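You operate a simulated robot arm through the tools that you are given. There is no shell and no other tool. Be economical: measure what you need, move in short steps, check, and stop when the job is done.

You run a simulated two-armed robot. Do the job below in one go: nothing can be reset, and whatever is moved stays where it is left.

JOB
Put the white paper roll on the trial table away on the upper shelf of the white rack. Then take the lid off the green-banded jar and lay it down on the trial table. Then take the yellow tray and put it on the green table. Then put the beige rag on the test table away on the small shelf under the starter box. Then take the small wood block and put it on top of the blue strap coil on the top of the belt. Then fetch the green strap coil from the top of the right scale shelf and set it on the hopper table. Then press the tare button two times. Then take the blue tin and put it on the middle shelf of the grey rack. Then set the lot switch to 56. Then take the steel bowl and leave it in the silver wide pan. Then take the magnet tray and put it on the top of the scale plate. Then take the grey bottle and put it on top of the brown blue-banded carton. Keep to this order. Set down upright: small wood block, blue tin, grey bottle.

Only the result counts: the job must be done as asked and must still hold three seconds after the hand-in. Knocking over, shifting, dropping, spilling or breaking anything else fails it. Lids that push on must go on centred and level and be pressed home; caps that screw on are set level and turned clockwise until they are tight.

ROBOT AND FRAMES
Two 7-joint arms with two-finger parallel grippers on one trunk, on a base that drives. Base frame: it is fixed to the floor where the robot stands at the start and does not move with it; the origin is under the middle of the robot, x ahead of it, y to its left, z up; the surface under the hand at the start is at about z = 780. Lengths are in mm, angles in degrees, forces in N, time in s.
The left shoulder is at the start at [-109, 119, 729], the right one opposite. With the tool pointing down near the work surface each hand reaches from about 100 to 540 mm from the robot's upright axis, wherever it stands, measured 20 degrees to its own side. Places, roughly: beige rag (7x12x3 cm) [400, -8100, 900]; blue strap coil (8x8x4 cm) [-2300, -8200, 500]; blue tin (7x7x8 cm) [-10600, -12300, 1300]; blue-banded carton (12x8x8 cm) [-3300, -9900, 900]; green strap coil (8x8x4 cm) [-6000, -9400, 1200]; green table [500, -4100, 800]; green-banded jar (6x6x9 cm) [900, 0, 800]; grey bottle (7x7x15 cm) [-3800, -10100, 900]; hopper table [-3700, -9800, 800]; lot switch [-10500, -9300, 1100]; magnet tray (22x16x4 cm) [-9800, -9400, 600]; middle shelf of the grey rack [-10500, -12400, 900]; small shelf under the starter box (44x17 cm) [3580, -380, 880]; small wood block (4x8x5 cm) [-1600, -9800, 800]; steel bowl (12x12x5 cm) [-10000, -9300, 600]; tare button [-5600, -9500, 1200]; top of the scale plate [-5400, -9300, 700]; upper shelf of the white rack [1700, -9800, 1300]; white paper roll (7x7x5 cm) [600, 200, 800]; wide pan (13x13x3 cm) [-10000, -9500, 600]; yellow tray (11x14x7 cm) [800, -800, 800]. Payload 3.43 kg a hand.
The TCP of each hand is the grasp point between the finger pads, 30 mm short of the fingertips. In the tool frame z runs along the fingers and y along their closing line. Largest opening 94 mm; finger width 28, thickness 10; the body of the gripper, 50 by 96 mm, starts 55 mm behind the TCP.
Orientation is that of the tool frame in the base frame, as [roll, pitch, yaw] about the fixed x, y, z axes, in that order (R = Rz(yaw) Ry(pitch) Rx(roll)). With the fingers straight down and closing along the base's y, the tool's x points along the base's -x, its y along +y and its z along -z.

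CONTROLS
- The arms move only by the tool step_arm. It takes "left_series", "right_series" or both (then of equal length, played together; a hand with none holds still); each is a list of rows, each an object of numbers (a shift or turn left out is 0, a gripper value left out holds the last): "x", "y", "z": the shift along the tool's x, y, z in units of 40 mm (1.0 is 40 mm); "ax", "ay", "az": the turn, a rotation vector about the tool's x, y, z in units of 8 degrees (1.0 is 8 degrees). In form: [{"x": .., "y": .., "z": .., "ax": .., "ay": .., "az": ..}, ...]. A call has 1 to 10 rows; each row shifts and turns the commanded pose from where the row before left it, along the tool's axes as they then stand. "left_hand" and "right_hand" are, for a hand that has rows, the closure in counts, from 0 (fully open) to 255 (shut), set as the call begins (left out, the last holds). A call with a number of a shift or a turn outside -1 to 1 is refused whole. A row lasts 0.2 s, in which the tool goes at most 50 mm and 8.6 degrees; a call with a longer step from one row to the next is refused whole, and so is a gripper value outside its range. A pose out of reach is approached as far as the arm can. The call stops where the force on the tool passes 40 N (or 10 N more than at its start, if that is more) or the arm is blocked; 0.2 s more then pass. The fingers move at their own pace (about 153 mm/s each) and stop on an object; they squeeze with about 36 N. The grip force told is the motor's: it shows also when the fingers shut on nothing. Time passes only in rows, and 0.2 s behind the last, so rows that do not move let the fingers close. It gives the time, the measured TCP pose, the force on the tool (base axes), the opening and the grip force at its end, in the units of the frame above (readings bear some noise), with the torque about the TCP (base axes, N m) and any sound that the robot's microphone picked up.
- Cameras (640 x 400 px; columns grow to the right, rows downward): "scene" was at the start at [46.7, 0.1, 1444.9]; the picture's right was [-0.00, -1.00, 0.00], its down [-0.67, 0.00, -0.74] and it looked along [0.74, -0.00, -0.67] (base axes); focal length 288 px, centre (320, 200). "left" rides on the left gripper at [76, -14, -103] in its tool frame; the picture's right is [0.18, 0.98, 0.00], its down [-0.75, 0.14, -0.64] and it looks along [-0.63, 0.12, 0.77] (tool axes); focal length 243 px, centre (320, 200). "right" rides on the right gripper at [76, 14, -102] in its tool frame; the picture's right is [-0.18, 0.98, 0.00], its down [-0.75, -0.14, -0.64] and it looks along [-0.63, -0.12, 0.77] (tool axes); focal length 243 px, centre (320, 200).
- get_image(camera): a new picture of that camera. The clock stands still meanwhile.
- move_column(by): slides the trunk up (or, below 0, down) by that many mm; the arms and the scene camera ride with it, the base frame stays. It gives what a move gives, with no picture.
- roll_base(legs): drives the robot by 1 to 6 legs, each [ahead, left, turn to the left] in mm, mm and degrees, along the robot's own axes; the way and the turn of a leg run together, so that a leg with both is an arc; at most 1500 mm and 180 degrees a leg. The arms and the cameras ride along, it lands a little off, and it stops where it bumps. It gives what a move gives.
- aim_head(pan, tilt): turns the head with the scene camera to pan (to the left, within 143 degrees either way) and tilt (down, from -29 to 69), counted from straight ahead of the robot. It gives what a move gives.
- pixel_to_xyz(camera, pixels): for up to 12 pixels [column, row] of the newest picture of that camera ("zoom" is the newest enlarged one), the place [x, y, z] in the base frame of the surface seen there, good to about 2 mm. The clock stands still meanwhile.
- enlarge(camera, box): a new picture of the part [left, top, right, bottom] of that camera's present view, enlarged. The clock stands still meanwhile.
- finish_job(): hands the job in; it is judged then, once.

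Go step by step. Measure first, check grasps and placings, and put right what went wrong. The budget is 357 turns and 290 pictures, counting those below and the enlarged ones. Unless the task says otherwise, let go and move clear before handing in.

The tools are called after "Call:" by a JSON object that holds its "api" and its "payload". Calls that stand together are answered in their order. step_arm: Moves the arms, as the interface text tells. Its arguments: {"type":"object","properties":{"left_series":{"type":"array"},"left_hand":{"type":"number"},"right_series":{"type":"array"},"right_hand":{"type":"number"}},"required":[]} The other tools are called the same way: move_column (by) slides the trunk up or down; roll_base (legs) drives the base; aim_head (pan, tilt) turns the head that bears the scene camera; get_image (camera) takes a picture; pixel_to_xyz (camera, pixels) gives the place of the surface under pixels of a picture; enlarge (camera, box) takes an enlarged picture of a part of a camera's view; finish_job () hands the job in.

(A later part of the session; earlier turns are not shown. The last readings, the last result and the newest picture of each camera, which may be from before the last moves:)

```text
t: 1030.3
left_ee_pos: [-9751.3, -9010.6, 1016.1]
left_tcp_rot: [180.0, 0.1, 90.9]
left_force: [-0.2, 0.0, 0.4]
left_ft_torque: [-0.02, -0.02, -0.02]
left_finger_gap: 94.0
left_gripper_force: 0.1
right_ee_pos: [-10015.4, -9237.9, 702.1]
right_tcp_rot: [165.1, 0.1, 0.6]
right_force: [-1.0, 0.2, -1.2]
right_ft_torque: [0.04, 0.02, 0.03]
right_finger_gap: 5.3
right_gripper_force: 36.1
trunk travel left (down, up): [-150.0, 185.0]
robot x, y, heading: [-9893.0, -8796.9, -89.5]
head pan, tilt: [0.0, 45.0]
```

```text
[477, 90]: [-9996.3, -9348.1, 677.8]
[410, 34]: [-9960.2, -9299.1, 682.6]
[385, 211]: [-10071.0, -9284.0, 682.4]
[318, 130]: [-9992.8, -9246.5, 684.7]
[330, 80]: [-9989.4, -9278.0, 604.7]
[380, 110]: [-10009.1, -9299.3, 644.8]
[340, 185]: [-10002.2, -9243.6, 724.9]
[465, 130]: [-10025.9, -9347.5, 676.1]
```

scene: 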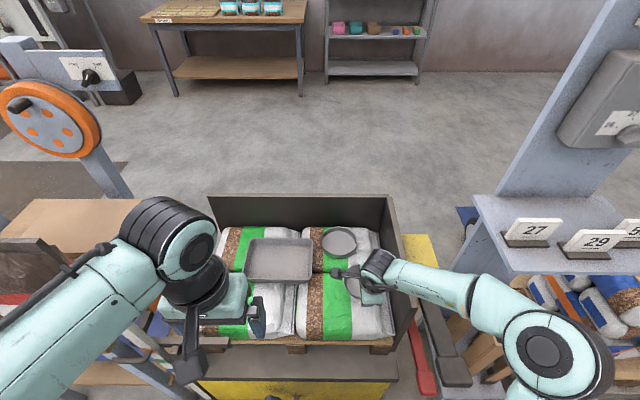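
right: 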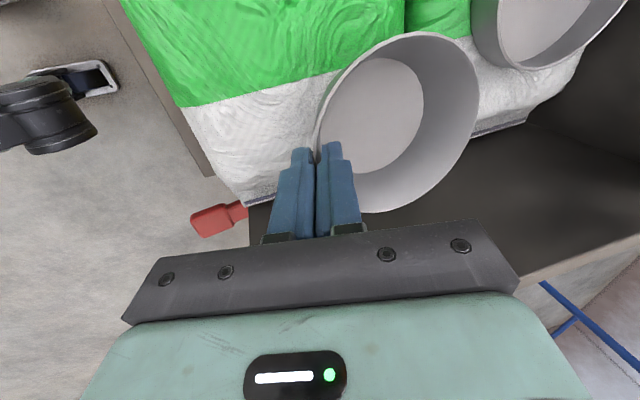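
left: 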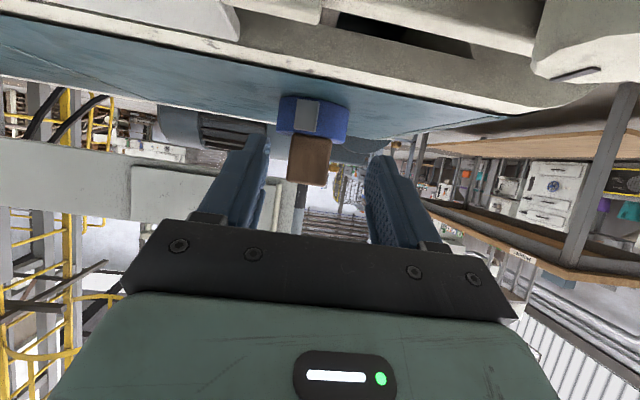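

Call:
{"api": "step_arm", "payload": {"right_series": [{"y": 0.2, "z": -0.7}, {"x": 0.29, "y": 0.76, "z": 0.2}, {"x": 0.29, "y": 0.76, "z": 0.2}, {"x": 0.29, "y": 0.76, "z": 0.2}, {"x": 0.29, "y": 0.75, "z": 0.2}, {"x": 0.29, "y": 0.74, "z": 0.2}, {}]}}

Call:
{"api": "get_image", "payload": {"camera": "right"}}

Call:
{"api": "enlarge", "payload": {"camera": "scene", "box": [220, 190, 440, 340]}}

```text
t: 1031.9
left_ee_pos: [-9750.7, -9009.5, 1016.8]
left_tcp_rot: [180.0, 0.1, 90.9]
left_force: [0.1, -0.4, -0.6]
left_ft_torque: [0.02, 0.01, 0.01]
left_finger_gap: 94.0
left_gripper_force: 0.0
right_ee_pos: [-9956.9, -9384.5, 727.1]
right_tcp_rot: [165.1, 0.1, 0.5]
right_force: [0.1, 0.6, -1.8]
right_ft_torque: [0.03, 0.02, 0.01]
right_finger_gap: 5.4
right_gripper_force: 35.7
right hand out of reach, approached as far as the arm can: row 6
trunk travel left (down, up): [-150.0, 185.0]
robot x, y, heading: [-9892.4, -8796.1, -89.7]
head pan, tilt: [0.0, 45.0]
```

```text
124 pictures are left
```

right: 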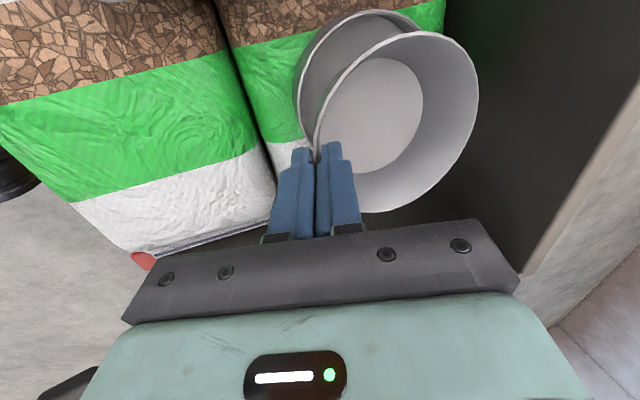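

```text
2.67 times, centred on (330, 265) of scene
```

zoom: 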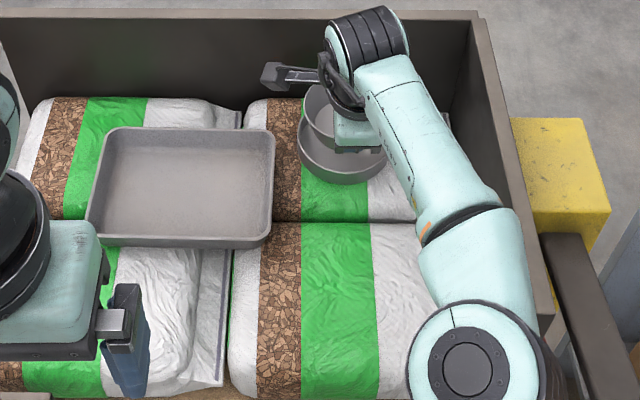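

Call:
{"api": "pixel_to_xyz", "payload": {"camera": "right", "pixels": [[294, 90], [303, 55], [330, 25], [365, 11], [395, 12], [299, 120], [308, 138]]}}

```text
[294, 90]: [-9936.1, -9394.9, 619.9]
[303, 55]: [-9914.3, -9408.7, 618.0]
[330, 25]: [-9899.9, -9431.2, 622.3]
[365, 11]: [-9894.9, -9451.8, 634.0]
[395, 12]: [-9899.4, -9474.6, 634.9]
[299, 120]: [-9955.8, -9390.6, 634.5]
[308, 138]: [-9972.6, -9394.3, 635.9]
```

Pan centre (−9957.5,−9453). Drive 11 mm closer and lower 45 mm.

Call:
{"api": "roll_base", "payload": {"legs": [[11, 0, 0]]}}

Call:
{"api": "step_arm", "payload": {"right_series": [{"y": -0.1, "z": 0.37}, {"y": -0.1, "z": 0.37}, {"y": -0.09, "z": 0.34}, {}]}}

Call:
{"api": "get_image", "payload": {"camera": "right"}}

```text
t: 1032.6
left_ee_pos: [-9751.6, -9016.0, 1016.6]
left_tcp_rot: [180.0, 0.0, 91.0]
left_force: [0.2, 0.1, 0.0]
left_ft_torque: [-0.02, 0.0, 0.01]
left_finger_gap: 93.8
left_gripper_force: 0.2
right_ee_pos: [-9958.4, -9390.0, 728.0]
right_tcp_rot: [165.2, 0.0, 0.4]
right_force: [-0.4, -1.0, -0.3]
right_ft_torque: [0.04, -0.02, -0.02]
right_finger_gap: 5.1
right_gripper_force: 35.7
trunk travel left (down, up): [-150.0, 185.0]
robot x, y, heading: [-9893.1, -8802.2, -89.5]
head pan, tilt: [0.0, 45.0]
```

```text
t: 1033.6
left_ee_pos: [-9751.5, -9015.6, 1016.9]
left_tcp_rot: [180.0, 0.1, 90.9]
left_force: [0.1, -0.3, -0.4]
left_ft_torque: [0.01, 0.0, 0.03]
left_finger_gap: 94.0
left_gripper_force: 0.1
right_ee_pos: [-9958.4, -9391.0, 682.6]
right_tcp_rot: [165.1, 0.1, 0.4]
right_force: [-0.2, 0.0, -0.7]
right_ft_torque: [0.04, 0.01, 0.03]
right_finger_gap: 5.4
right_gripper_force: 35.9
trunk travel left (down, up): [-150.0, 185.0]
robot x, y, heading: [-9896.7, -8801.3, -89.4]
head pan, tilt: [0.0, 45.0]
```

```text
122 pictures are left
```

right: 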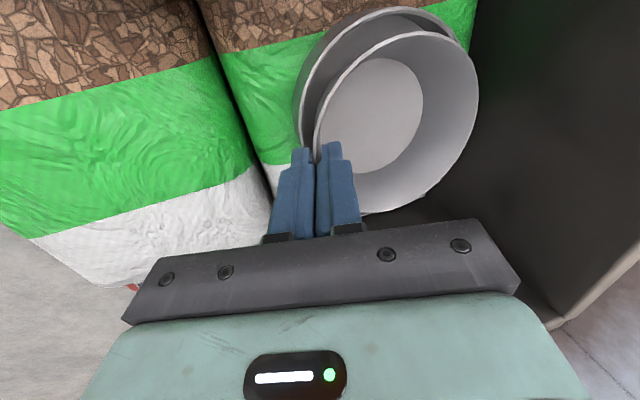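

Call:
{"api": "step_arm", "payload": {"right_series": [{"y": 0.09, "z": 0.03}, {"y": -0.025, "z": 0.095}, {"y": -0.02, "z": 0.07}, {"y": -0.013, "z": 0.05}, {}]}}

```text
t: 1034.8
left_ee_pos: [-9751.2, -9016.0, 1016.1]
left_tcp_rot: [180.0, 0.0, 90.9]
left_force: [-0.5, -0.5, 0.1]
left_ft_torque: [0.0, -0.01, -0.02]
left_finger_gap: 94.0
left_gripper_force: 0.1
right_ee_pos: [-9959.3, -9390.8, 674.2]
right_tcp_rot: [165.0, 0.2, 0.4]
right_force: [0.2, 0.2, -0.4]
right_ft_torque: [0.03, -0.03, 0.0]
right_finger_gap: 5.4
right_gripper_force: 36.0
trunk travel left (down, up): [-150.0, 185.0]
robot x, y, heading: [-9895.0, -8803.5, -89.5]
head pan, tilt: [0.0, 45.0]
```

Call:
{"api": "step_arm", "payload": {"right_series": [{"y": 0.06, "z": 0.06}, {"y": -0.013, "z": 0.05}, {"y": -0.013, "z": 0.05}, {}]}}

```text
t: 1035.8
left_ee_pos: [-9750.3, -9013.9, 1016.2]
left_tcp_rot: [-180.0, 0.0, 90.9]
left_force: [-0.4, -0.4, -0.4]
left_ft_torque: [-0.01, 0.05, 0.01]
left_finger_gap: 93.8
left_gripper_force: 0.1
right_ee_pos: [-9958.5, -9392.7, 667.9]
right_tcp_rot: [164.9, 0.1, 0.5]
right_force: [2.2, 0.4, 9.6]
right_ft_torque: [-0.52, -0.13, 0.07]
right_finger_gap: 5.7
right_gripper_force: 35.8
right hand out of reach, approached as far as the arm can: row 1
trunk travel left (down, up): [-150.0, 185.0]
robot x, y, heading: [-9893.2, -8803.3, -89.5]
head pan, tilt: [0.0, 45.0]
```

Contact at the expected depth. Release to ~35 mm and rise along the tool axis.

Call:
{"api": "step_arm", "payload": {"right_series": [{"z": -0.02}, {}, {}], "right_hand": 165}}

Call:
{"api": "step_arm", "payload": {"right_series": [{"z": -0.7}, {"z": -0.7}, {"z": -0.7}, {}]}}

Call:
{"api": "get_image", "payload": {"camera": "right"}}

```text
t: 1036.6
left_ee_pos: [-9751.5, -9015.0, 1017.6]
left_tcp_rot: [-180.0, 0.2, 90.9]
left_force: [-0.3, -0.3, 0.8]
left_ft_torque: [0.01, 0.01, 0.0]
left_finger_gap: 94.1
left_gripper_force: 0.0
right_ee_pos: [-9958.7, -9391.8, 668.1]
right_tcp_rot: [165.0, 0.2, 0.4]
right_force: [-0.7, 0.1, -0.3]
right_ft_torque: [-0.01, 0.03, 0.0]
right_finger_gap: 33.1
right_gripper_force: 0.1
trunk travel left (down, up): [-150.0, 185.0]
robot x, y, heading: [-9893.1, -8804.3, -89.4]
head pan, tilt: [0.0, 45.0]
```

```text
t: 1037.6
left_ee_pos: [-9751.9, -9014.5, 1016.9]
left_tcp_rot: [180.0, 0.2, 90.8]
left_force: [-0.4, -0.6, -0.4]
left_ft_torque: [0.0, 0.01, 0.03]
left_finger_gap: 94.0
left_gripper_force: 0.0
right_ee_pos: [-9956.4, -9385.0, 749.9]
right_tcp_rot: [165.3, 0.2, 0.4]
right_force: [0.6, -1.1, 1.2]
right_ft_torque: [0.01, -0.02, 0.03]
right_finger_gap: 33.2
right_gripper_force: 0.0
right hand out of reach, approached as far as the arm can: row 1, 2, 3
trunk travel left (down, up): [-150.0, 185.0]
robot x, y, heading: [-9895.2, -8801.0, -89.5]
head pan, tilt: [0.0, 45.0]
```

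```text
121 pictures are left
```

right: 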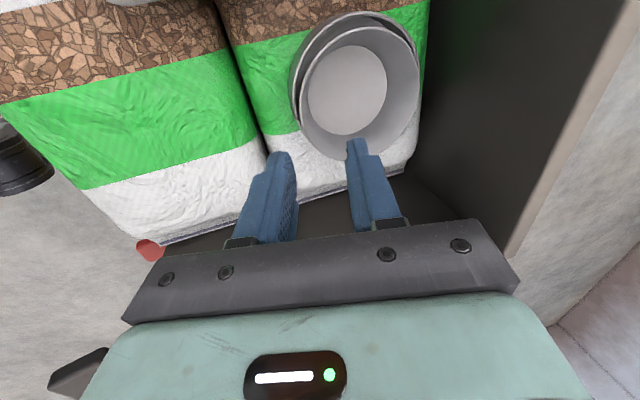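

Call:
{"api": "enlarge", "payload": {"camera": "right", "box": [270, 0, 440, 170]}}

Call:
{"api": "pixel_to_xyz", "payload": {"camera": "right", "pixels": [[417, 90], [300, 100], [350, 28], [375, 155], [348, 90], [295, 90], [370, 14], [415, 60]]}}

```text
2.35 times, centred on (355, 85) of right
```

zoom: 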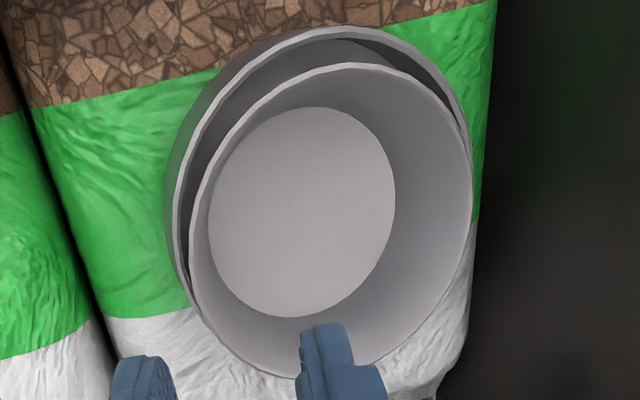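

```text
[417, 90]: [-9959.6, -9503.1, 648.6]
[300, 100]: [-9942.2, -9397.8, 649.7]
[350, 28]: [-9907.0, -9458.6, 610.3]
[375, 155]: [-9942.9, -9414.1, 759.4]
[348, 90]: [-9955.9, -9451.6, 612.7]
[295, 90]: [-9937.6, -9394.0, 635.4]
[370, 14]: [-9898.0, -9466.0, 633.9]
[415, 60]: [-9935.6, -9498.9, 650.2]
```

Bowl sits level in the pan. Next the magnet tray: back off, restore the right hand and measure the tray for a two-handed grip.

Call:
{"api": "roll_base", "payload": {"legs": [[-200, 0, 0]]}}

Call:
{"api": "step_arm", "payload": {"right_series": [{"az": -0.98, "z": -0.5}, {"az": -0.98, "z": -0.5}, {"az": -0.98, "z": -0.5}, {"az": -0.98, "z": -0.5}, {"az": -0.98}, {"az": -0.98}, {"az": -0.98}, {"az": -0.98}, {"az": -0.98}, {"az": -0.98}], "right_hand": 0}}

Call:
{"api": "step_arm", "payload": {"right_series": [{"az": -0.98}, {"az": -0.47}, {"ay": -0.6}, {"ay": -0.6}, {"x": 0.5}, {"x": 0.5}], "left_series": [{"ay": -0.98, "x": -0.5}, {"ay": -0.98, "x": -0.5}, {"ay": -0.98, "x": -0.5}, {"ay": -0.15, "x": -0.5}, {"x": -0.4}, {}]}}

Call:
{"api": "roll_base", "payload": {"legs": [[0, 148, -0.5]]}}

Call:
{"api": "get_image", "payload": {"camera": "scene"}}

```text
t: 1039.2
left_ee_pos: [-9753.0, -8818.7, 1017.1]
left_tcp_rot: [-179.9, 0.2, 90.9]
left_force: [-0.7, 0.9, 0.3]
left_ft_torque: [-0.03, 0.02, 0.0]
left_finger_gap: 94.4
left_gripper_force: 0.1
right_ee_pos: [-9958.1, -9187.7, 750.7]
right_tcp_rot: [165.3, 0.1, 0.5]
right_force: [0.0, 0.1, 0.7]
right_ft_torque: [0.0, 0.0, -0.05]
right_finger_gap: 33.1
right_gripper_force: 0.1
trunk travel left (down, up): [-150.0, 185.0]
robot x, y, heading: [-9897.2, -8606.4, -89.5]
head pan, tilt: [0.0, 45.0]
```

```text
t: 1041.4
left_ee_pos: [-9752.8, -8817.6, 1016.6]
left_tcp_rot: [-179.9, 0.0, 90.9]
left_force: [1.2, 0.5, 0.6]
left_ft_torque: [0.0, -0.01, -0.02]
left_finger_gap: 94.1
left_gripper_force: 0.1
right_ee_pos: [-9957.4, -9173.1, 828.0]
right_tcp_rot: [177.2, 14.4, 78.6]
right_force: [-0.6, -0.5, -0.3]
right_ft_torque: [-0.02, 0.01, 0.05]
right_finger_gap: 93.9
right_gripper_force: 0.0
right hand out of reach, approached as far as the arm can: row 2
trunk travel left (down, up): [-150.0, 185.0]
robot x, y, heading: [-9892.4, -8609.1, -89.7]
head pan, tilt: [0.0, 45.0]
```

```text
t: 1042.8
left_ee_pos: [-9752.3, -8911.3, 1040.2]
left_tcp_rot: [-180.0, 24.8, 90.9]
left_force: [0.0, 0.4, 0.6]
left_ft_torque: [-0.03, 0.0, 0.0]
left_finger_gap: 94.1
left_gripper_force: 0.1
right_ee_pos: [-9948.9, -9206.1, 833.1]
right_tcp_rot: [-179.8, 24.3, 90.5]
right_force: [-0.2, -0.6, 0.2]
right_ft_torque: [0.02, 0.02, 0.0]
right_finger_gap: 94.2
right_gripper_force: 0.1
right hand out of reach, approached as far as the arm can: row 3, 4, 5, 6
trunk travel left (down, up): [-150.0, 185.0]
robot x, y, heading: [-9897.0, -8605.5, -89.3]
head pan, tilt: [0.0, 45.0]
```

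```text
t: 1044.7
left_ee_pos: [-9608.0, -8910.3, 1039.5]
left_tcp_rot: [-180.0, 24.8, 90.5]
left_force: [0.7, -0.2, -0.4]
left_ft_torque: [-0.02, 0.0, -0.03]
left_finger_gap: 93.7
left_gripper_force: 0.0
right_ee_pos: [-9806.4, -9204.4, 832.2]
right_tcp_rot: [-179.8, 24.4, 90.1]
right_force: [0.5, -0.3, -0.5]
right_ft_torque: [0.04, 0.02, 0.01]
right_finger_gap: 93.7
right_gripper_force: 0.1
trunk travel left (down, up): [-150.0, 185.0]
robot x, y, heading: [-9746.5, -8605.0, -89.9]
head pan, tilt: [0.0, 45.0]
```

```text
119 pictures are left
```

scene: 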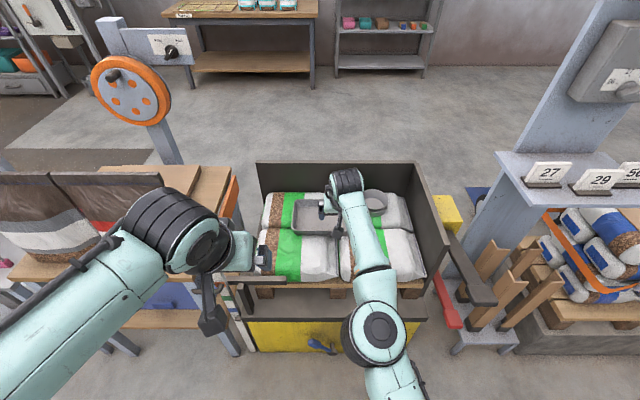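

Call:
{"api": "step_arm", "payload": {"right_series": [{"x": 0.9, "z": -0.4}, {"x": 0.9, "z": -0.4}, {"x": 0.9, "z": -0.4}, {"x": 0.9, "z": -0.4}, {"x": 0.9, "z": -0.4}, {}]}}

Call:
{"api": "enlarge", "payload": {"camera": "scene", "box": [240, 150, 450, 290]}}

```text
t: 1046.1
left_ee_pos: [-9609.3, -8912.0, 1038.4]
left_tcp_rot: [179.9, 24.8, 90.5]
left_force: [-0.3, 0.2, 0.7]
left_ft_torque: [0.01, 0.0, 0.01]
left_finger_gap: 94.0
left_gripper_force: 0.1
right_ee_pos: [-9775.4, -9185.4, 868.6]
right_tcp_rot: [-179.8, 24.2, 90.1]
right_force: [-0.3, 0.1, 0.4]
right_ft_torque: [0.04, 0.04, -0.04]
right_finger_gap: 94.2
right_gripper_force: 0.0
right hand out of reach, approached as far as the arm can: row 1, 2, 3, 4, 5
trunk travel left (down, up): [-150.0, 185.0]
robot x, y, heading: [-9748.1, -8603.8, -89.6]
head pan, tilt: [0.0, 45.0]
```

```text
2.86 times, centred on (345, 220) of scene
```

zoom: 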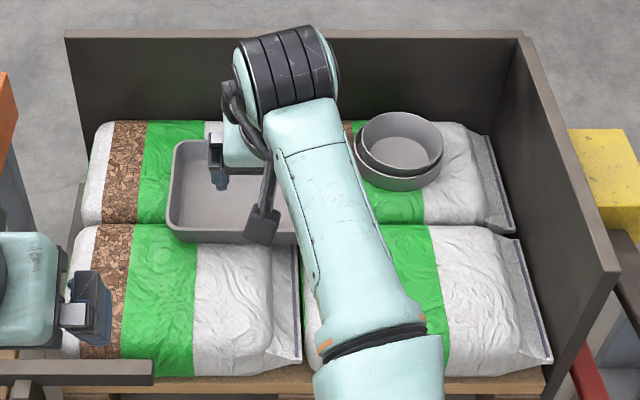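

The right arm seems near a joint limit. Try moving it up and to the right.

Call:
{"api": "step_arm", "payload": {"right_series": [{"y": -0.8}, {"y": -0.8}, {"y": -0.8}, {"y": -0.8}, {}]}}

Call:
{"api": "step_arm", "payload": {"right_series": [{"z": -0.8}, {"z": -0.8}, {"z": -0.8}, {"z": -0.8}, {}]}}

```text
t: 1047.3
left_ee_pos: [-9607.8, -8912.0, 1038.9]
left_tcp_rot: [-179.9, 24.8, 90.5]
left_force: [-0.2, 0.8, 0.5]
left_ft_torque: [0.0, 0.0, -0.03]
left_finger_gap: 94.1
left_gripper_force: 0.0
right_ee_pos: [-9869.5, -9202.2, 874.0]
right_tcp_rot: [-179.7, 24.3, 88.9]
right_force: [0.4, -0.9, -0.4]
right_ft_torque: [-0.03, 0.01, 0.04]
right_finger_gap: 94.1
right_gripper_force: 0.1
right hand out of reach, approached as far as the arm can: row 1, 2, 3, 4
trunk travel left (down, up): [-150.0, 185.0]
robot x, y, heading: [-9751.1, -8607.3, -89.9]
head pan, tilt: [0.0, 45.0]
```

```text
t: 1048.5
left_ee_pos: [-9608.5, -8911.7, 1039.6]
left_tcp_rot: [-179.9, 24.8, 90.5]
left_force: [0.1, 0.2, -0.1]
left_ft_torque: [0.0, 0.01, 0.03]
left_finger_gap: 94.1
left_gripper_force: 0.1
right_ee_pos: [-9858.9, -9151.4, 994.2]
right_tcp_rot: [-179.7, 24.3, 90.1]
right_force: [-0.6, 0.5, -0.4]
right_ft_torque: [0.01, 0.02, 0.02]
right_finger_gap: 94.0
right_gripper_force: 0.1
right hand out of reach, approached as far as the arm can: row 1, 3
trunk travel left (down, up): [-150.0, 185.0]
robot x, y, heading: [-9750.7, -8605.8, -90.0]
head pan, tilt: [0.0, 45.0]
```

Call:
{"api": "step_arm", "payload": {"right_series": [{"x": 0.9, "z": -0.4}, {"x": 0.9, "z": -0.4}, {"x": 0.9, "z": -0.4}, {"x": 0.9, "z": -0.4}, {"x": 0.9, "z": -0.4}, {}]}}

Call:
{"api": "enlarge", "payload": {"camera": "scene", "box": [240, 150, 450, 290]}}

```text
t: 1049.9
left_ee_pos: [-9608.7, -8912.7, 1039.6]
left_tcp_rot: [179.9, 24.8, 90.5]
left_force: [0.2, 1.7, -0.7]
left_ft_torque: [0.03, 0.0, 0.0]
left_finger_gap: 94.0
left_gripper_force: 0.0
right_ee_pos: [-9842.1, -9090.0, 1074.9]
right_tcp_rot: [-179.8, 24.2, 90.1]
right_force: [0.3, -1.1, 0.8]
right_ft_torque: [0.02, -0.01, 0.03]
right_finger_gap: 94.1
right_gripper_force: 0.1
right hand out of reach, approached as far as the arm can: row 1, 2, 3, 4, 5
trunk travel left (down, up): [-150.0, 185.0]
robot x, y, heading: [-9750.9, -8606.5, -89.8]
head pan, tilt: [0.0, 45.0]
```

```text
2.86 times, centred on (345, 220) of scene
```

zoom: 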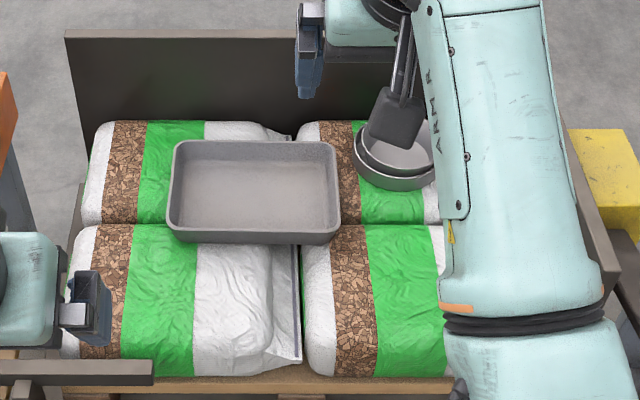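

Call:
{"api": "step_arm", "payload": {"right_series": [{"ay": 0.9}, {"ay": 0.9}, {"ay": 0.9}, {"ay": 0.3}, {}]}}

Call:
{"api": "get_image", "payload": {"camera": "scene"}}

```text
t: 1051.1
left_ee_pos: [-9608.7, -8911.3, 1039.3]
left_tcp_rot: [179.9, 24.8, 90.5]
left_force: [0.3, 0.1, 1.1]
left_ft_torque: [0.02, 0.02, 0.0]
left_finger_gap: 93.7
left_gripper_force: 0.0
right_ee_pos: [-9850.2, -9063.2, 1052.3]
right_tcp_rot: [-179.8, 13.6, 90.1]
right_force: [-0.1, 0.0, -0.5]
right_ft_torque: [-0.05, -0.01, 0.02]
right_finger_gap: 94.2
right_gripper_force: 0.0
right hand out of reach, approached as far as the arm can: row 1, 2, 3
trunk travel left (down, up): [-150.0, 185.0]
robot x, y, heading: [-9748.9, -8607.9, -89.8]
head pan, tilt: [0.0, 45.0]
```

```text
116 pictures are left
```

scene: 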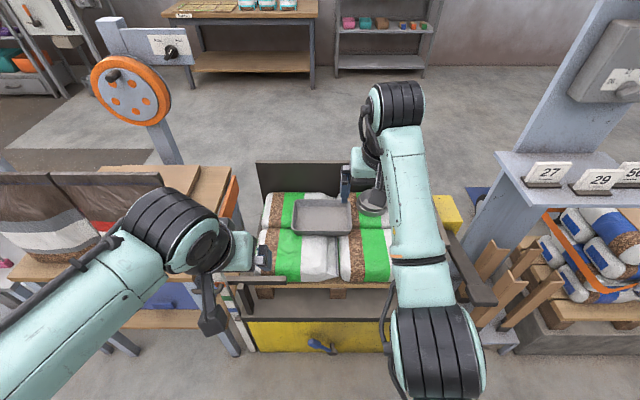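

Call:
{"api": "step_arm", "payload": {"right_series": [{"y": -0.7, "x": 0.4}, {"y": -0.7, "x": 0.4}, {"y": -0.7, "x": 0.4}, {"y": -0.7, "x": 0.4}, {"y": -0.7, "x": 0.4}, {"x": 0.6}, {"x": 0.6}, {}]}}

Call:
{"api": "get_image", "payload": {"camera": "scene"}}

```text
t: 1052.9
left_ee_pos: [-9608.3, -8911.5, 1040.8]
left_tcp_rot: [-180.0, 24.8, 90.5]
left_force: [0.3, 1.1, 0.2]
left_ft_torque: [-0.01, 0.01, -0.02]
left_finger_gap: 93.9
left_gripper_force: 0.0
right_ee_pos: [-9848.5, -9062.6, 1054.4]
right_tcp_rot: [-179.7, 13.5, 90.7]
right_force: [-0.5, 0.2, 0.1]
right_ft_torque: [-0.03, 0.0, 0.0]
right_finger_gap: 93.7
right_gripper_force: 0.1
right hand out of reach, approached as far as the arm can: row 1, 2, 3, 4, 5, 6, 7
trunk travel left (down, up): [-150.0, 185.0]
robot x, y, heading: [-9754.4, -8603.3, -90.1]
head pan, tilt: [0.0, 45.0]
```

```text
115 pictures are left
```

scene: 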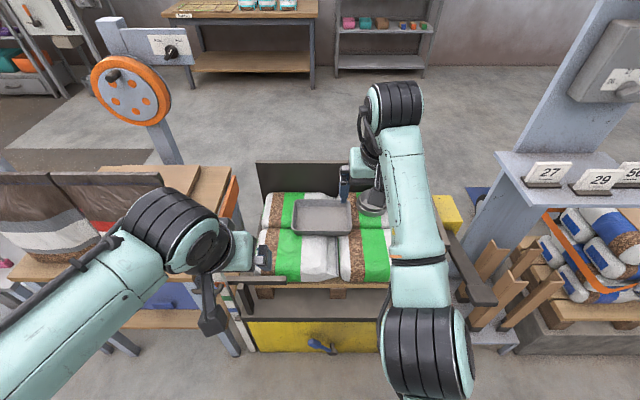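

Call:
{"api": "step_arm", "payload": {"right_series": [{"ay": -0.9}, {"ay": -0.9}, {"ay": -0.9}, {"ay": -0.9}, {"ay": -0.9}, {}]}}

Call:
{"api": "step_arm", "payload": {"right_series": [{"z": 0.7}, {"z": 0.7}, {}]}}

```text
t: 1054.3
left_ee_pos: [-9610.1, -8912.0, 1039.3]
left_tcp_rot: [-179.9, 24.7, 90.5]
left_force: [-0.5, 0.3, 0.2]
left_ft_torque: [0.01, -0.01, -0.01]
left_finger_gap: 94.0
left_gripper_force: 0.1
right_ee_pos: [-9831.8, -9152.0, 1126.9]
right_tcp_rot: [-179.8, 47.2, 90.2]
right_force: [0.8, -0.3, -0.8]
right_ft_torque: [0.04, -0.03, 0.01]
right_finger_gap: 94.0
right_gripper_force: 0.1
right hand out of reach, approached as far as the arm can: row 1, 2, 3, 4, 5
trunk travel left (down, up): [-150.0, 185.0]
robot x, y, heading: [-9750.0, -8604.6, -89.9]
head pan, tilt: [0.0, 45.0]
```

```text
t: 1055.1
left_ee_pos: [-9608.5, -8911.2, 1039.9]
left_tcp_rot: [180.0, 24.8, 90.5]
left_force: [0.2, 0.5, 0.2]
left_ft_torque: [0.02, -0.01, -0.04]
left_finger_gap: 93.8
left_gripper_force: 0.0
right_ee_pos: [-9835.5, -9188.1, 1081.0]
right_tcp_rot: [-179.8, 47.2, 90.2]
right_force: [-0.5, 0.3, 0.6]
right_ft_torque: [0.01, -0.01, -0.01]
right_finger_gap: 94.0
right_gripper_force: 0.1
right hand out of reach, approached as far as the arm can: row 2
trunk travel left (down, up): [-150.0, 185.0]
robot x, y, heading: [-9751.1, -8605.1, -89.9]
head pan, tilt: [0.0, 45.0]
```

Call:
{"api": "get_image", "payload": {"camera": "scene"}}

Call:
{"api": "pixel_to_xyz", "payload": {"camera": "scene", "pixels": [[430, 350], [420, 250], [400, 130], [430, 330], [350, 180]]}}

```text
114 pictures are left
```

scene: 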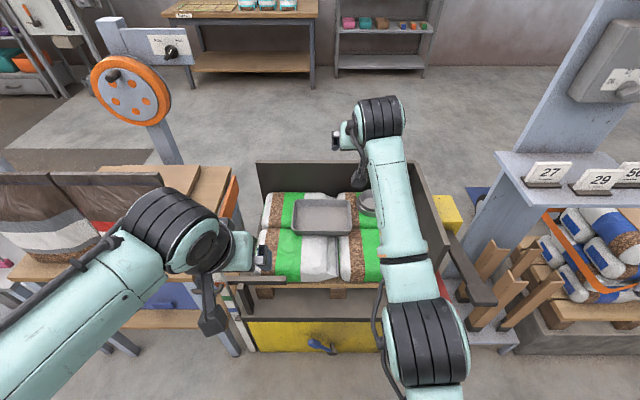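

```text
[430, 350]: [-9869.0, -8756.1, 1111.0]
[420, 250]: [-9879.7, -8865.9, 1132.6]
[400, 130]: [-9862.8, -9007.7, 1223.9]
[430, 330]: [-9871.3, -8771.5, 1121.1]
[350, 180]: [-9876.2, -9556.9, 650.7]
```

The arm's elbow has swung inward (drift from rotations). Rotate the hand +60° to swing it out, then retract.

Call:
{"api": "step_arm", "payload": {"right_series": [{"az": 0.95}, {"az": 0.95}, {"az": 0.95}, {"az": 0.95}, {"az": 0.95}, {"az": 0.95}, {"az": 0.95}, {"az": 0.95}, {}]}}

Call:
{"api": "get_image", "payload": {"camera": "scene"}}

```text
t: 1057.1
left_ee_pos: [-9608.5, -8911.4, 1039.4]
left_tcp_rot: [180.0, 24.7, 90.6]
left_force: [-0.4, 0.4, -0.5]
left_ft_torque: [0.03, -0.04, -0.02]
left_finger_gap: 94.2
left_gripper_force: 0.0
right_ee_pos: [-9833.9, -9186.4, 1082.5]
right_tcp_rot: [136.9, 20.9, 20.9]
right_force: [-0.2, -0.7, -0.8]
right_ft_torque: [-0.03, 0.02, 0.0]
right_finger_gap: 94.2
right_gripper_force: 0.1
trunk travel left (down, up): [-150.0, 185.0]
robot x, y, heading: [-9748.6, -8608.7, -90.0]
head pan, tilt: [0.0, 45.0]
```

```text
113 pictures are left
```

scene: 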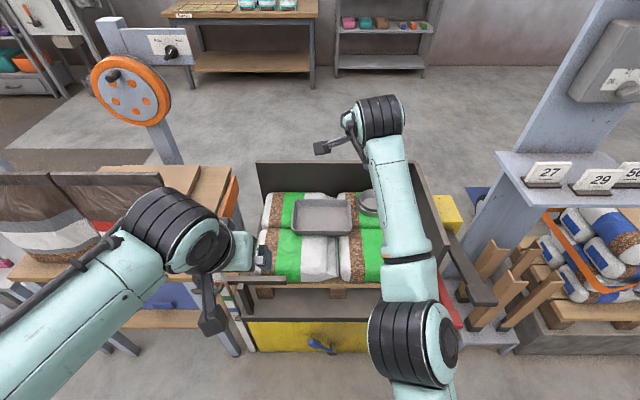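

Call:
{"api": "step_arm", "payload": {"right_series": [{"x": 0.267, "y": -0.476, "z": -0.585}, {"x": 0.267, "y": -0.476, "z": -0.585}, {"x": 0.267, "y": -0.476, "z": -0.585}, {"x": 0.267, "y": -0.476, "z": -0.585}, {"x": 0.267, "y": -0.476, "z": -0.585}, {}]}}

Call:
{"api": "get_image", "payload": {"camera": "scene"}}

```text
t: 1058.5
left_ee_pos: [-9608.3, -8911.1, 1039.6]
left_tcp_rot: [-180.0, 24.9, 90.5]
left_force: [0.6, -0.2, -0.7]
left_ft_torque: [-0.04, 0.01, -0.01]
left_finger_gap: 94.0
left_gripper_force: 0.0
right_ee_pos: [-9813.6, -9122.4, 1155.8]
right_tcp_rot: [136.7, 21.0, 21.0]
right_force: [0.5, -1.0, -0.5]
right_ft_torque: [-0.01, 0.0, 0.01]
right_finger_gap: 94.1
right_gripper_force: 0.1
right hand out of reach, approached as far as the arm can: row 1, 2, 3, 4, 5
trunk travel left (down, up): [-150.0, 185.0]
robot x, y, heading: [-9748.9, -8608.0, -89.8]
head pan, tilt: [0.0, 45.0]
```

```text
112 pictures are left
```

scene: 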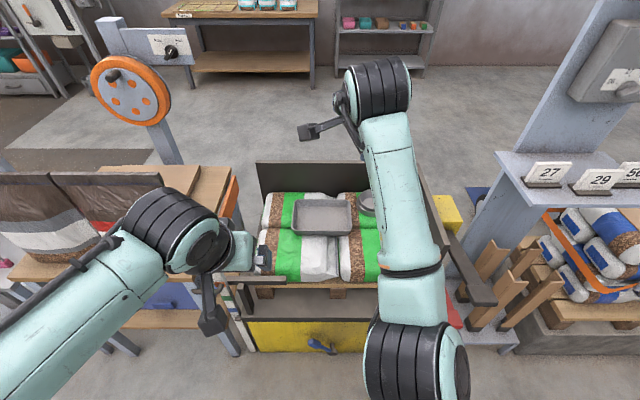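

Call:
{"api": "step_arm", "payload": {"right_series": [{"x": 0.32, "y": -0.57, "z": 0.61}, {"x": 0.32, "y": -0.57, "z": 0.61}, {"x": 0.32, "y": -0.57, "z": 0.61}, {"x": 0.32, "y": -0.57, "z": 0.61}, {"x": 0.32, "y": -0.57, "z": 0.61}, {"x": 0.32, "y": -0.57, "z": 0.61}, {}]}}

Call:
{"api": "get_image", "payload": {"camera": "scene"}}

```text
t: 1060.1
left_ee_pos: [-9609.2, -8911.9, 1039.6]
left_tcp_rot: [-180.0, 24.9, 90.6]
left_force: [-1.4, -0.7, -0.3]
left_ft_torque: [0.0, -0.01, -0.01]
left_finger_gap: 93.9
left_gripper_force: 0.0
right_ee_pos: [-9788.8, -9216.7, 1015.1]
right_tcp_rot: [136.9, 20.9, 21.0]
right_force: [-0.3, 0.6, 0.2]
right_ft_torque: [0.0, 0.03, -0.02]
right_finger_gap: 94.2
right_gripper_force: 0.0
right hand out of reach, approached as far as the arm can: row 1, 2, 3, 4, 5, 6
trunk travel left (down, up): [-150.0, 185.0]
robot x, y, heading: [-9748.0, -8604.8, -89.8]
head pan, tilt: [0.0, 45.0]
```

```text
111 pictures are left
```

scene: 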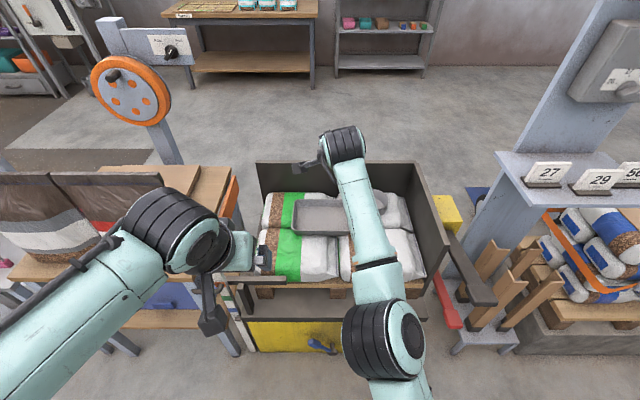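

Try returning to the state where the arm was healthy: hand rotated +90°, pitch 15°, near the bowl's earlier pose.

Call:
{"api": "step_arm", "payload": {"right_series": [{"az": 0.92}, {"az": 0.92}, {"az": 0.92}, {"az": 0.9}, {"ax": 0.8}, {"ax": 0.8}, {"ax": 0.8}, {"ax": 0.8}, {"ax": 0.8}, {}]}}

Call:
{"api": "get_image", "payload": {"camera": "scene"}}

```text
t: 1062.3
left_ee_pos: [-9609.0, -8911.7, 1039.5]
left_tcp_rot: [-180.0, 24.9, 90.6]
left_force: [0.6, -0.4, 1.1]
left_ft_torque: [0.0, -0.06, -0.01]
left_finger_gap: 94.1
left_gripper_force: 0.1
right_ee_pos: [-9818.1, -9124.2, 964.3]
right_tcp_rot: [164.8, 0.1, 0.0]
right_force: [0.3, -0.6, -0.5]
right_ft_torque: [0.02, 0.0, -0.01]
right_finger_gap: 94.2
right_gripper_force: 0.1
right hand out of reach, approached as far as the arm can: row 5, 6, 7, 8, 9
trunk travel left (down, up): [-150.0, 185.0]
robot x, y, heading: [-9752.0, -8604.4, -89.9]
head pan, tilt: [0.0, 45.0]
```

```text
110 pictures are left
```

scene: 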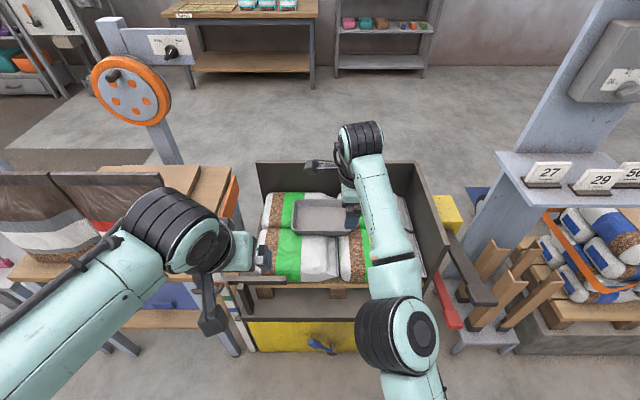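

Call:
{"api": "step_arm", "payload": {"right_series": [{"z": 0.93}, {"z": 0.93}, {"z": 0.93}, {"z": 0.93}, {"z": 0.93}, {"z": 0.92}, {}]}}

Call:
{"api": "step_arm", "payload": {"right_series": [{"y": -0.9, "z": -0.24}, {"y": -0.9, "z": -0.24}, {"y": -0.9, "z": -0.24}, {}]}}

Call:
{"api": "get_image", "payload": {"camera": "scene"}}

```text
t: 1063.9
left_ee_pos: [-9609.1, -8911.5, 1039.2]
left_tcp_rot: [180.0, 24.8, 90.5]
left_force: [0.2, 0.0, -1.3]
left_ft_torque: [-0.01, 0.01, 0.0]
left_finger_gap: 94.1
left_gripper_force: 0.1
right_ee_pos: [-9817.9, -9191.6, 750.4]
right_tcp_rot: [164.8, 0.2, 0.1]
right_force: [0.2, -0.6, 0.1]
right_ft_torque: [0.0, 0.01, -0.04]
right_finger_gap: 94.0
right_gripper_force: 0.0
right hand out of reach, approached as far as the arm can: row 1, 2
trunk travel left (down, up): [-150.0, 185.0]
robot x, y, heading: [-9748.8, -8603.5, -89.8]
head pan, tilt: [0.0, 45.0]
```

```text
t: 1064.9
left_ee_pos: [-9608.7, -8911.8, 1040.0]
left_tcp_rot: [180.0, 24.8, 90.5]
left_force: [-0.5, -0.5, -0.4]
left_ft_torque: [-0.02, -0.03, 0.02]
left_finger_gap: 93.8
left_gripper_force: 0.0
right_ee_pos: [-9817.7, -9078.0, 752.1]
right_tcp_rot: [165.0, 0.0, 0.0]
right_force: [0.6, -0.4, 0.5]
right_ft_torque: [0.0, -0.01, -0.02]
right_finger_gap: 93.8
right_gripper_force: 0.1
trunk travel left (down, up): [-150.0, 185.0]
robot x, y, heading: [-9746.8, -8604.5, -89.5]
head pan, tilt: [0.0, 45.0]
```

```text
109 pictures are left
```

scene: 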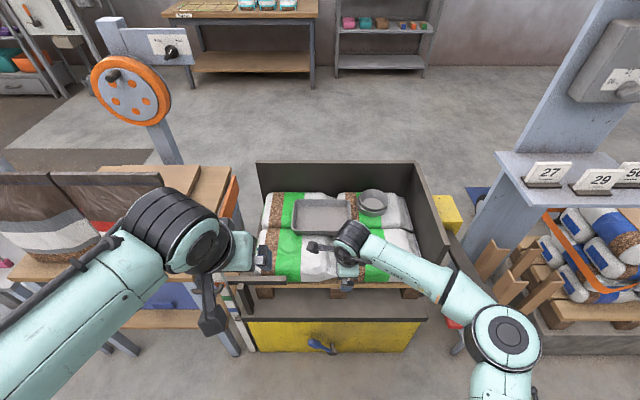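

The arm is healthy again (elbow out). Retract and raise, then unwind the rotation close to the body.

Call:
{"api": "step_arm", "payload": {"right_series": [{"x": -0.19, "y": -0.6, "z": -0.6}, {"x": -0.19, "y": -0.6, "z": -0.6}, {"x": -0.19, "y": -0.3, "z": -0.86}, {"x": -0.19, "y": -0.1, "z": -0.86}, {"x": -0.19, "y": -0.1, "z": -0.86}, {"x": -0.19, "y": -0.05, "z": -0.86}, {"x": -0.19, "y": -0.05, "z": -0.86}, {"x": -0.17, "z": -0.8}, {}]}}

Call:
{"api": "step_arm", "payload": {"right_series": [{"ax": 0.95}, {"ax": 0.9}, {"az": -0.95}, {"az": -0.95}, {"az": -0.95}, {"az": -0.95}, {"az": -0.95}, {"az": -0.95}, {"az": -0.95}, {"az": -0.95}]}}

Call:
{"api": "step_arm", "payload": {"right_series": [{"az": -0.95}, {"az": -0.95}, {"az": -0.95}, {"az": -0.8}, {}]}}

Call:
{"api": "get_image", "payload": {"camera": "scene"}}

```text
t: 1066.9
left_ee_pos: [-9609.9, -8911.6, 1039.0]
left_tcp_rot: [-180.0, 24.9, 90.5]
left_force: [0.6, -0.3, 0.0]
left_ft_torque: [-0.02, -0.03, 0.0]
left_finger_gap: 94.0
left_gripper_force: 0.0
right_ee_pos: [-9875.7, -8946.0, 975.8]
right_tcp_rot: [165.0, 0.0, 0.0]
right_force: [0.8, -0.7, -0.2]
right_ft_torque: [0.07, -0.02, -0.01]
right_finger_gap: 93.8
right_gripper_force: 0.1
trunk travel left (down, up): [-150.0, 185.0]
robot x, y, heading: [-9750.4, -8607.1, -89.7]
head pan, tilt: [0.0, 45.0]
```

```text
t: 1069.1
left_ee_pos: [-9609.2, -8910.9, 1040.1]
left_tcp_rot: [179.9, 24.8, 90.5]
left_force: [-0.6, 0.5, -0.8]
left_ft_torque: [0.0, 0.01, 0.01]
left_finger_gap: 93.9
left_gripper_force: 0.0
right_ee_pos: [-9876.0, -8946.0, 976.6]
right_tcp_rot: [179.9, 0.2, 60.9]
right_force: [-0.1, 0.2, -0.4]
right_ft_torque: [0.02, 0.0, 0.03]
right_finger_gap: 93.9
right_gripper_force: 0.0
trunk travel left (down, up): [-150.0, 185.0]
robot x, y, heading: [-9749.7, -8606.2, -89.9]
head pan, tilt: [0.0, 45.0]
```

```text
t: 1070.3
left_ee_pos: [-9608.5, -8912.0, 1039.6]
left_tcp_rot: [-180.0, 24.8, 90.5]
left_force: [0.0, 0.2, -0.5]
left_ft_torque: [-0.01, -0.02, 0.01]
left_finger_gap: 94.1
left_gripper_force: 0.0
right_ee_pos: [-9878.2, -8945.1, 975.6]
right_tcp_rot: [-179.9, 0.3, 90.1]
right_force: [0.1, -0.3, 0.3]
right_ft_torque: [-0.01, 0.0, -0.02]
right_finger_gap: 93.9
right_gripper_force: 0.0
trunk travel left (down, up): [-150.0, 185.0]
robot x, y, heading: [-9749.1, -8605.2, -89.9]
head pan, tilt: [0.0, 45.0]
```

```text
108 pictures are left
```

scene: 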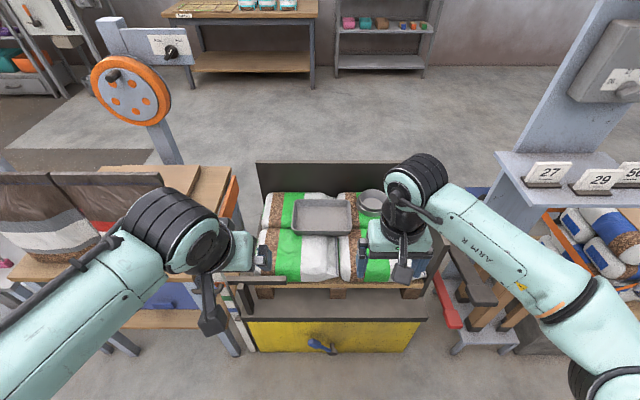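

Posture restored. Measure the magnet tray.

Call:
{"api": "enlarge", "payload": {"camera": "scene", "box": [260, 180, 400, 270]}}

```text
4.44 times, centred on (330, 225) of scene
```

zoom: 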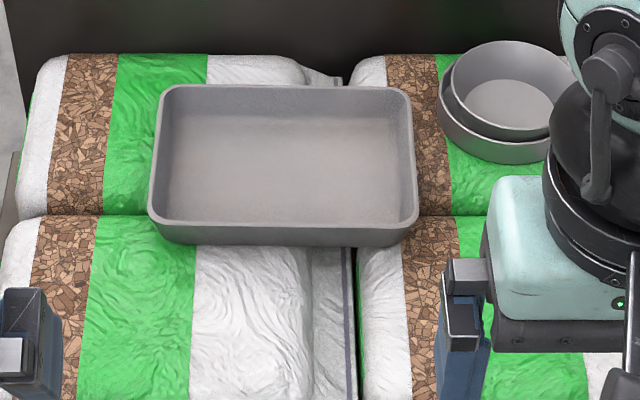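

Call:
{"api": "pixel_to_xyz", "payload": {"camera": "zoom", "pixels": [[154, 210], [162, 95], [408, 95], [414, 210], [285, 222], [285, 88], [285, 160], [158, 150], [411, 150], [285, 238], [170, 150], [400, 150]]}}

```text
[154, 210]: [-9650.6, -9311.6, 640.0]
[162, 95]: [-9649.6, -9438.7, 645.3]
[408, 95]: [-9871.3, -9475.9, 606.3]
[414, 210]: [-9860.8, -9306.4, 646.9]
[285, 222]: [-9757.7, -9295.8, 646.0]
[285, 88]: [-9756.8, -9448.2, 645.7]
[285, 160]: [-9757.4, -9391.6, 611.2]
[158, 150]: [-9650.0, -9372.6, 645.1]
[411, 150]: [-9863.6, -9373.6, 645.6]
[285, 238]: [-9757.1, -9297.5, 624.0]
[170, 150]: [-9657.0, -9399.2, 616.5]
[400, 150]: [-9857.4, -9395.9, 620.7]
```

Tray: x −9648…−9865, y −9295…−9453, rim z 646. Drive up, pitch the right hand and set openings.

Call:
{"api": "roll_base", "payload": {"legs": [[195, -6, 0]]}}

Call:
{"api": "step_arm", "payload": {"right_series": [{"ay": -0.95}, {"ay": -0.95}, {"ay": -0.95}, {"ay": -0.2}, {}], "left_series": [{}, {}, {}, {}, {}], "right_hand": 119, "left_hand": 119}}

```text
t: 1072.1
left_ee_pos: [-9613.3, -9107.1, 1040.3]
left_tcp_rot: [-179.9, 24.9, 90.8]
left_force: [0.4, 0.8, 0.7]
left_ft_torque: [-0.01, 0.02, 0.0]
left_finger_gap: 93.8
left_gripper_force: 0.1
right_ee_pos: [-9882.6, -9141.4, 975.3]
right_tcp_rot: [-179.9, 0.4, 90.2]
right_force: [1.2, 0.3, 0.8]
right_ft_torque: [-0.01, 0.0, -0.01]
right_finger_gap: 94.3
right_gripper_force: 0.0
trunk travel left (down, up): [-150.0, 185.0]
robot x, y, heading: [-9754.8, -8804.8, -89.6]
head pan, tilt: [0.0, 45.0]
stopped in leg 1: the robot was blocked; the commanded pose is now the measured one
```

```text
t: 1073.3
left_ee_pos: [-9612.6, -9108.4, 1039.1]
left_tcp_rot: [-180.0, 24.8, 90.7]
left_force: [0.6, -0.7, -0.3]
left_ft_torque: [0.03, -0.01, -0.03]
left_finger_gap: 50.2
left_gripper_force: 0.2
right_ee_pos: [-9881.4, -9141.8, 976.3]
right_tcp_rot: [-179.9, 24.8, 90.2]
right_force: [-0.1, -0.7, 0.3]
right_ft_torque: [0.05, -0.02, -0.01]
right_finger_gap: 50.0
right_gripper_force: 0.1
trunk travel left (down, up): [-150.0, 185.0]
robot x, y, heading: [-9755.0, -8799.8, -89.5]
head pan, tilt: [0.0, 45.0]
```

Call:
{"api": "roll_base", "payload": {"legs": [[-5, 0, 0]]}}

Call:
{"api": "step_arm", "payload": {"left_series": [{"x": -0.254, "y": -0.094, "z": 0.97}, {"x": -0.254, "y": -0.094, "z": 0.97}, {"x": -0.254, "y": -0.094, "z": 0.97}, {"x": -0.254, "y": -0.094, "z": 0.97}, {"x": -0.254, "y": -0.094, "z": 0.97}, {"x": -0.254, "y": -0.094, "z": 0.97}, {"x": -0.254, "y": -0.094, "z": 0.97}, {"x": -0.254, "y": -0.094, "z": 0.97}, {"x": -0.254, "y": -0.094, "z": 0.97}, {"x": -0.254, "y": -0.094, "z": 0.97}], "right_series": [{"x": -0.244, "y": 0.0485, "z": 0.803}, {"x": -0.244, "y": 0.0485, "z": 0.803}, {"x": -0.244, "y": 0.0485, "z": 0.803}, {"x": -0.244, "y": 0.0485, "z": 0.803}, {"x": -0.244, "y": 0.0485, "z": 0.803}, {"x": -0.244, "y": 0.0485, "z": 0.803}, {"x": -0.244, "y": 0.0485, "z": 0.803}, {"x": -0.244, "y": 0.0485, "z": 0.803}, {"x": -0.244, "y": 0.0485, "z": 0.803}, {"x": -0.244, "y": 0.0485, "z": 0.803}]}}

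Call:
{"api": "get_image", "payload": {"camera": "scene"}}

Call:
{"api": "get_image", "payload": {"camera": "left"}}

Call:
{"api": "get_image", "payload": {"camera": "right"}}

```text
t: 1074.0
left_ee_pos: [-9612.9, -9103.5, 1040.2]
left_tcp_rot: [180.0, 24.8, 90.8]
left_force: [-0.1, -0.6, -0.1]
left_ft_torque: [0.02, 0.02, 0.0]
left_finger_gap: 50.2
left_gripper_force: 0.0
right_ee_pos: [-9881.1, -9136.1, 975.2]
right_tcp_rot: [-179.8, 24.7, 90.3]
right_force: [-0.3, -0.3, -0.9]
right_ft_torque: [0.02, 0.02, -0.02]
right_finger_gap: 50.0
right_gripper_force: 0.1
trunk travel left (down, up): [-150.0, 185.0]
robot x, y, heading: [-9754.4, -8797.8, -89.6]
head pan, tilt: [0.0, 45.0]
```

```text
t: 1076.2
left_ee_pos: [-9647.9, -9360.3, 732.0]
left_tcp_rot: [180.0, 24.8, 90.7]
left_force: [-0.3, -0.5, 0.1]
left_ft_torque: [0.01, -0.03, 0.01]
left_finger_gap: 50.3
left_gripper_force: 0.1
right_ee_pos: [-9862.3, -9363.2, 724.5]
right_tcp_rot: [-179.9, 24.6, 90.3]
right_force: [0.0, -0.4, 0.8]
right_ft_torque: [0.04, -0.03, -0.01]
right_finger_gap: 50.3
right_gripper_force: 0.1
trunk travel left (down, up): [-150.0, 185.0]
robot x, y, heading: [-9754.3, -8798.1, -89.7]
head pan, tilt: [0.0, 45.0]
```

```text
106 pictures are left
```

scene: 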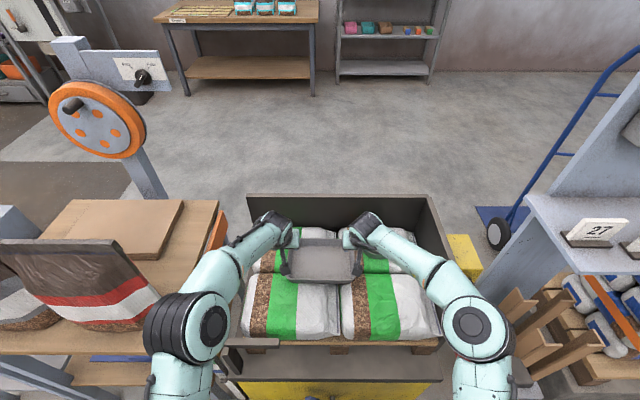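

```text
105 pictures are left
```

left: 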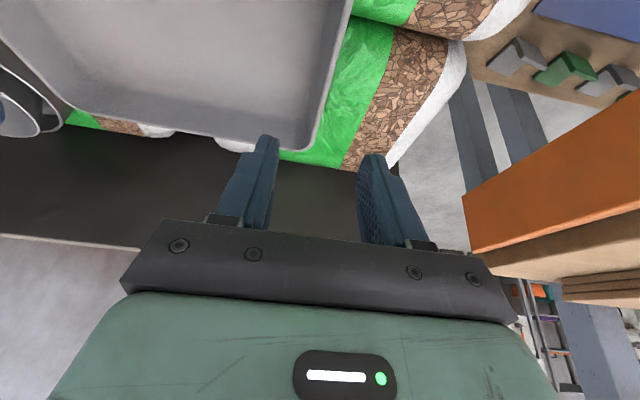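

```text
104 pictures are left
```

right: 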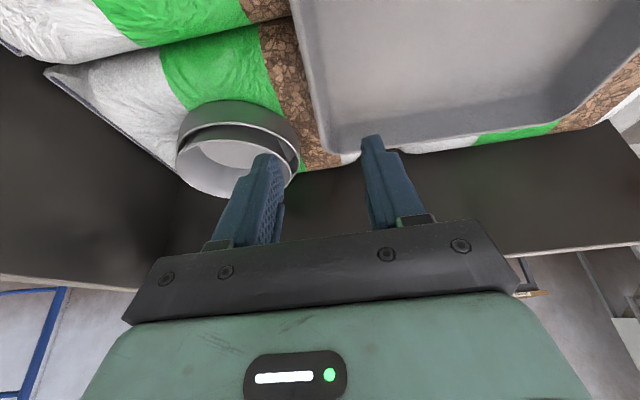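

Both walls are centred between the fingers. Descend to z≈652 and close both.

Call:
{"api": "step_arm", "payload": {"left_series": [{"x": 0.28, "y": -0.06, "z": 0.605}, {"x": 0.28, "z": 0.605}, {"x": 0.28, "z": 0.605}, {}], "right_series": [{"x": 0.253, "z": 0.548}, {"x": 0.253, "z": 0.548}, {"x": 0.253, "z": 0.548}, {}]}}

Call:
{"api": "step_arm", "payload": {"left_series": [{}, {}, {}], "right_series": [{}, {}, {}], "left_hand": 255, "right_hand": 255}}

```text
t: 1077.2
left_ee_pos: [-9649.9, -9359.7, 649.0]
left_tcp_rot: [-180.0, 24.9, 90.8]
left_force: [0.2, -0.7, 0.0]
left_ft_torque: [0.0, -0.02, 0.02]
left_finger_gap: 50.2
left_gripper_force: 0.1
right_ee_pos: [-9865.6, -9363.9, 651.9]
right_tcp_rot: [-180.0, 24.7, 90.3]
right_force: [-0.1, -0.9, 0.3]
right_ft_torque: [-0.01, -0.02, 0.03]
right_finger_gap: 50.0
right_gripper_force: 0.0
trunk travel left (down, up): [-150.0, 185.0]
robot x, y, heading: [-9756.6, -8801.5, -89.6]
head pan, tilt: [0.0, 45.0]
```

```text
t: 1078.0
left_ee_pos: [-9651.5, -9358.6, 649.3]
left_tcp_rot: [-179.9, 24.8, 90.7]
left_force: [-8.3, 3.2, 1.2]
left_ft_torque: [-0.2, 1.25, -0.32]
left_finger_gap: 11.5
left_gripper_force: 35.6
right_ee_pos: [-9862.5, -9363.4, 654.7]
right_tcp_rot: [179.8, 24.9, 90.1]
right_force: [9.7, -2.0, 5.1]
right_ft_torque: [0.28, -1.08, -0.6]
right_finger_gap: 9.0
right_gripper_force: 36.3
trunk travel left (down, up): [-150.0, 185.0]
robot x, y, heading: [-9755.6, -8794.8, -89.7]
head pan, tilt: [0.0, 45.0]
```

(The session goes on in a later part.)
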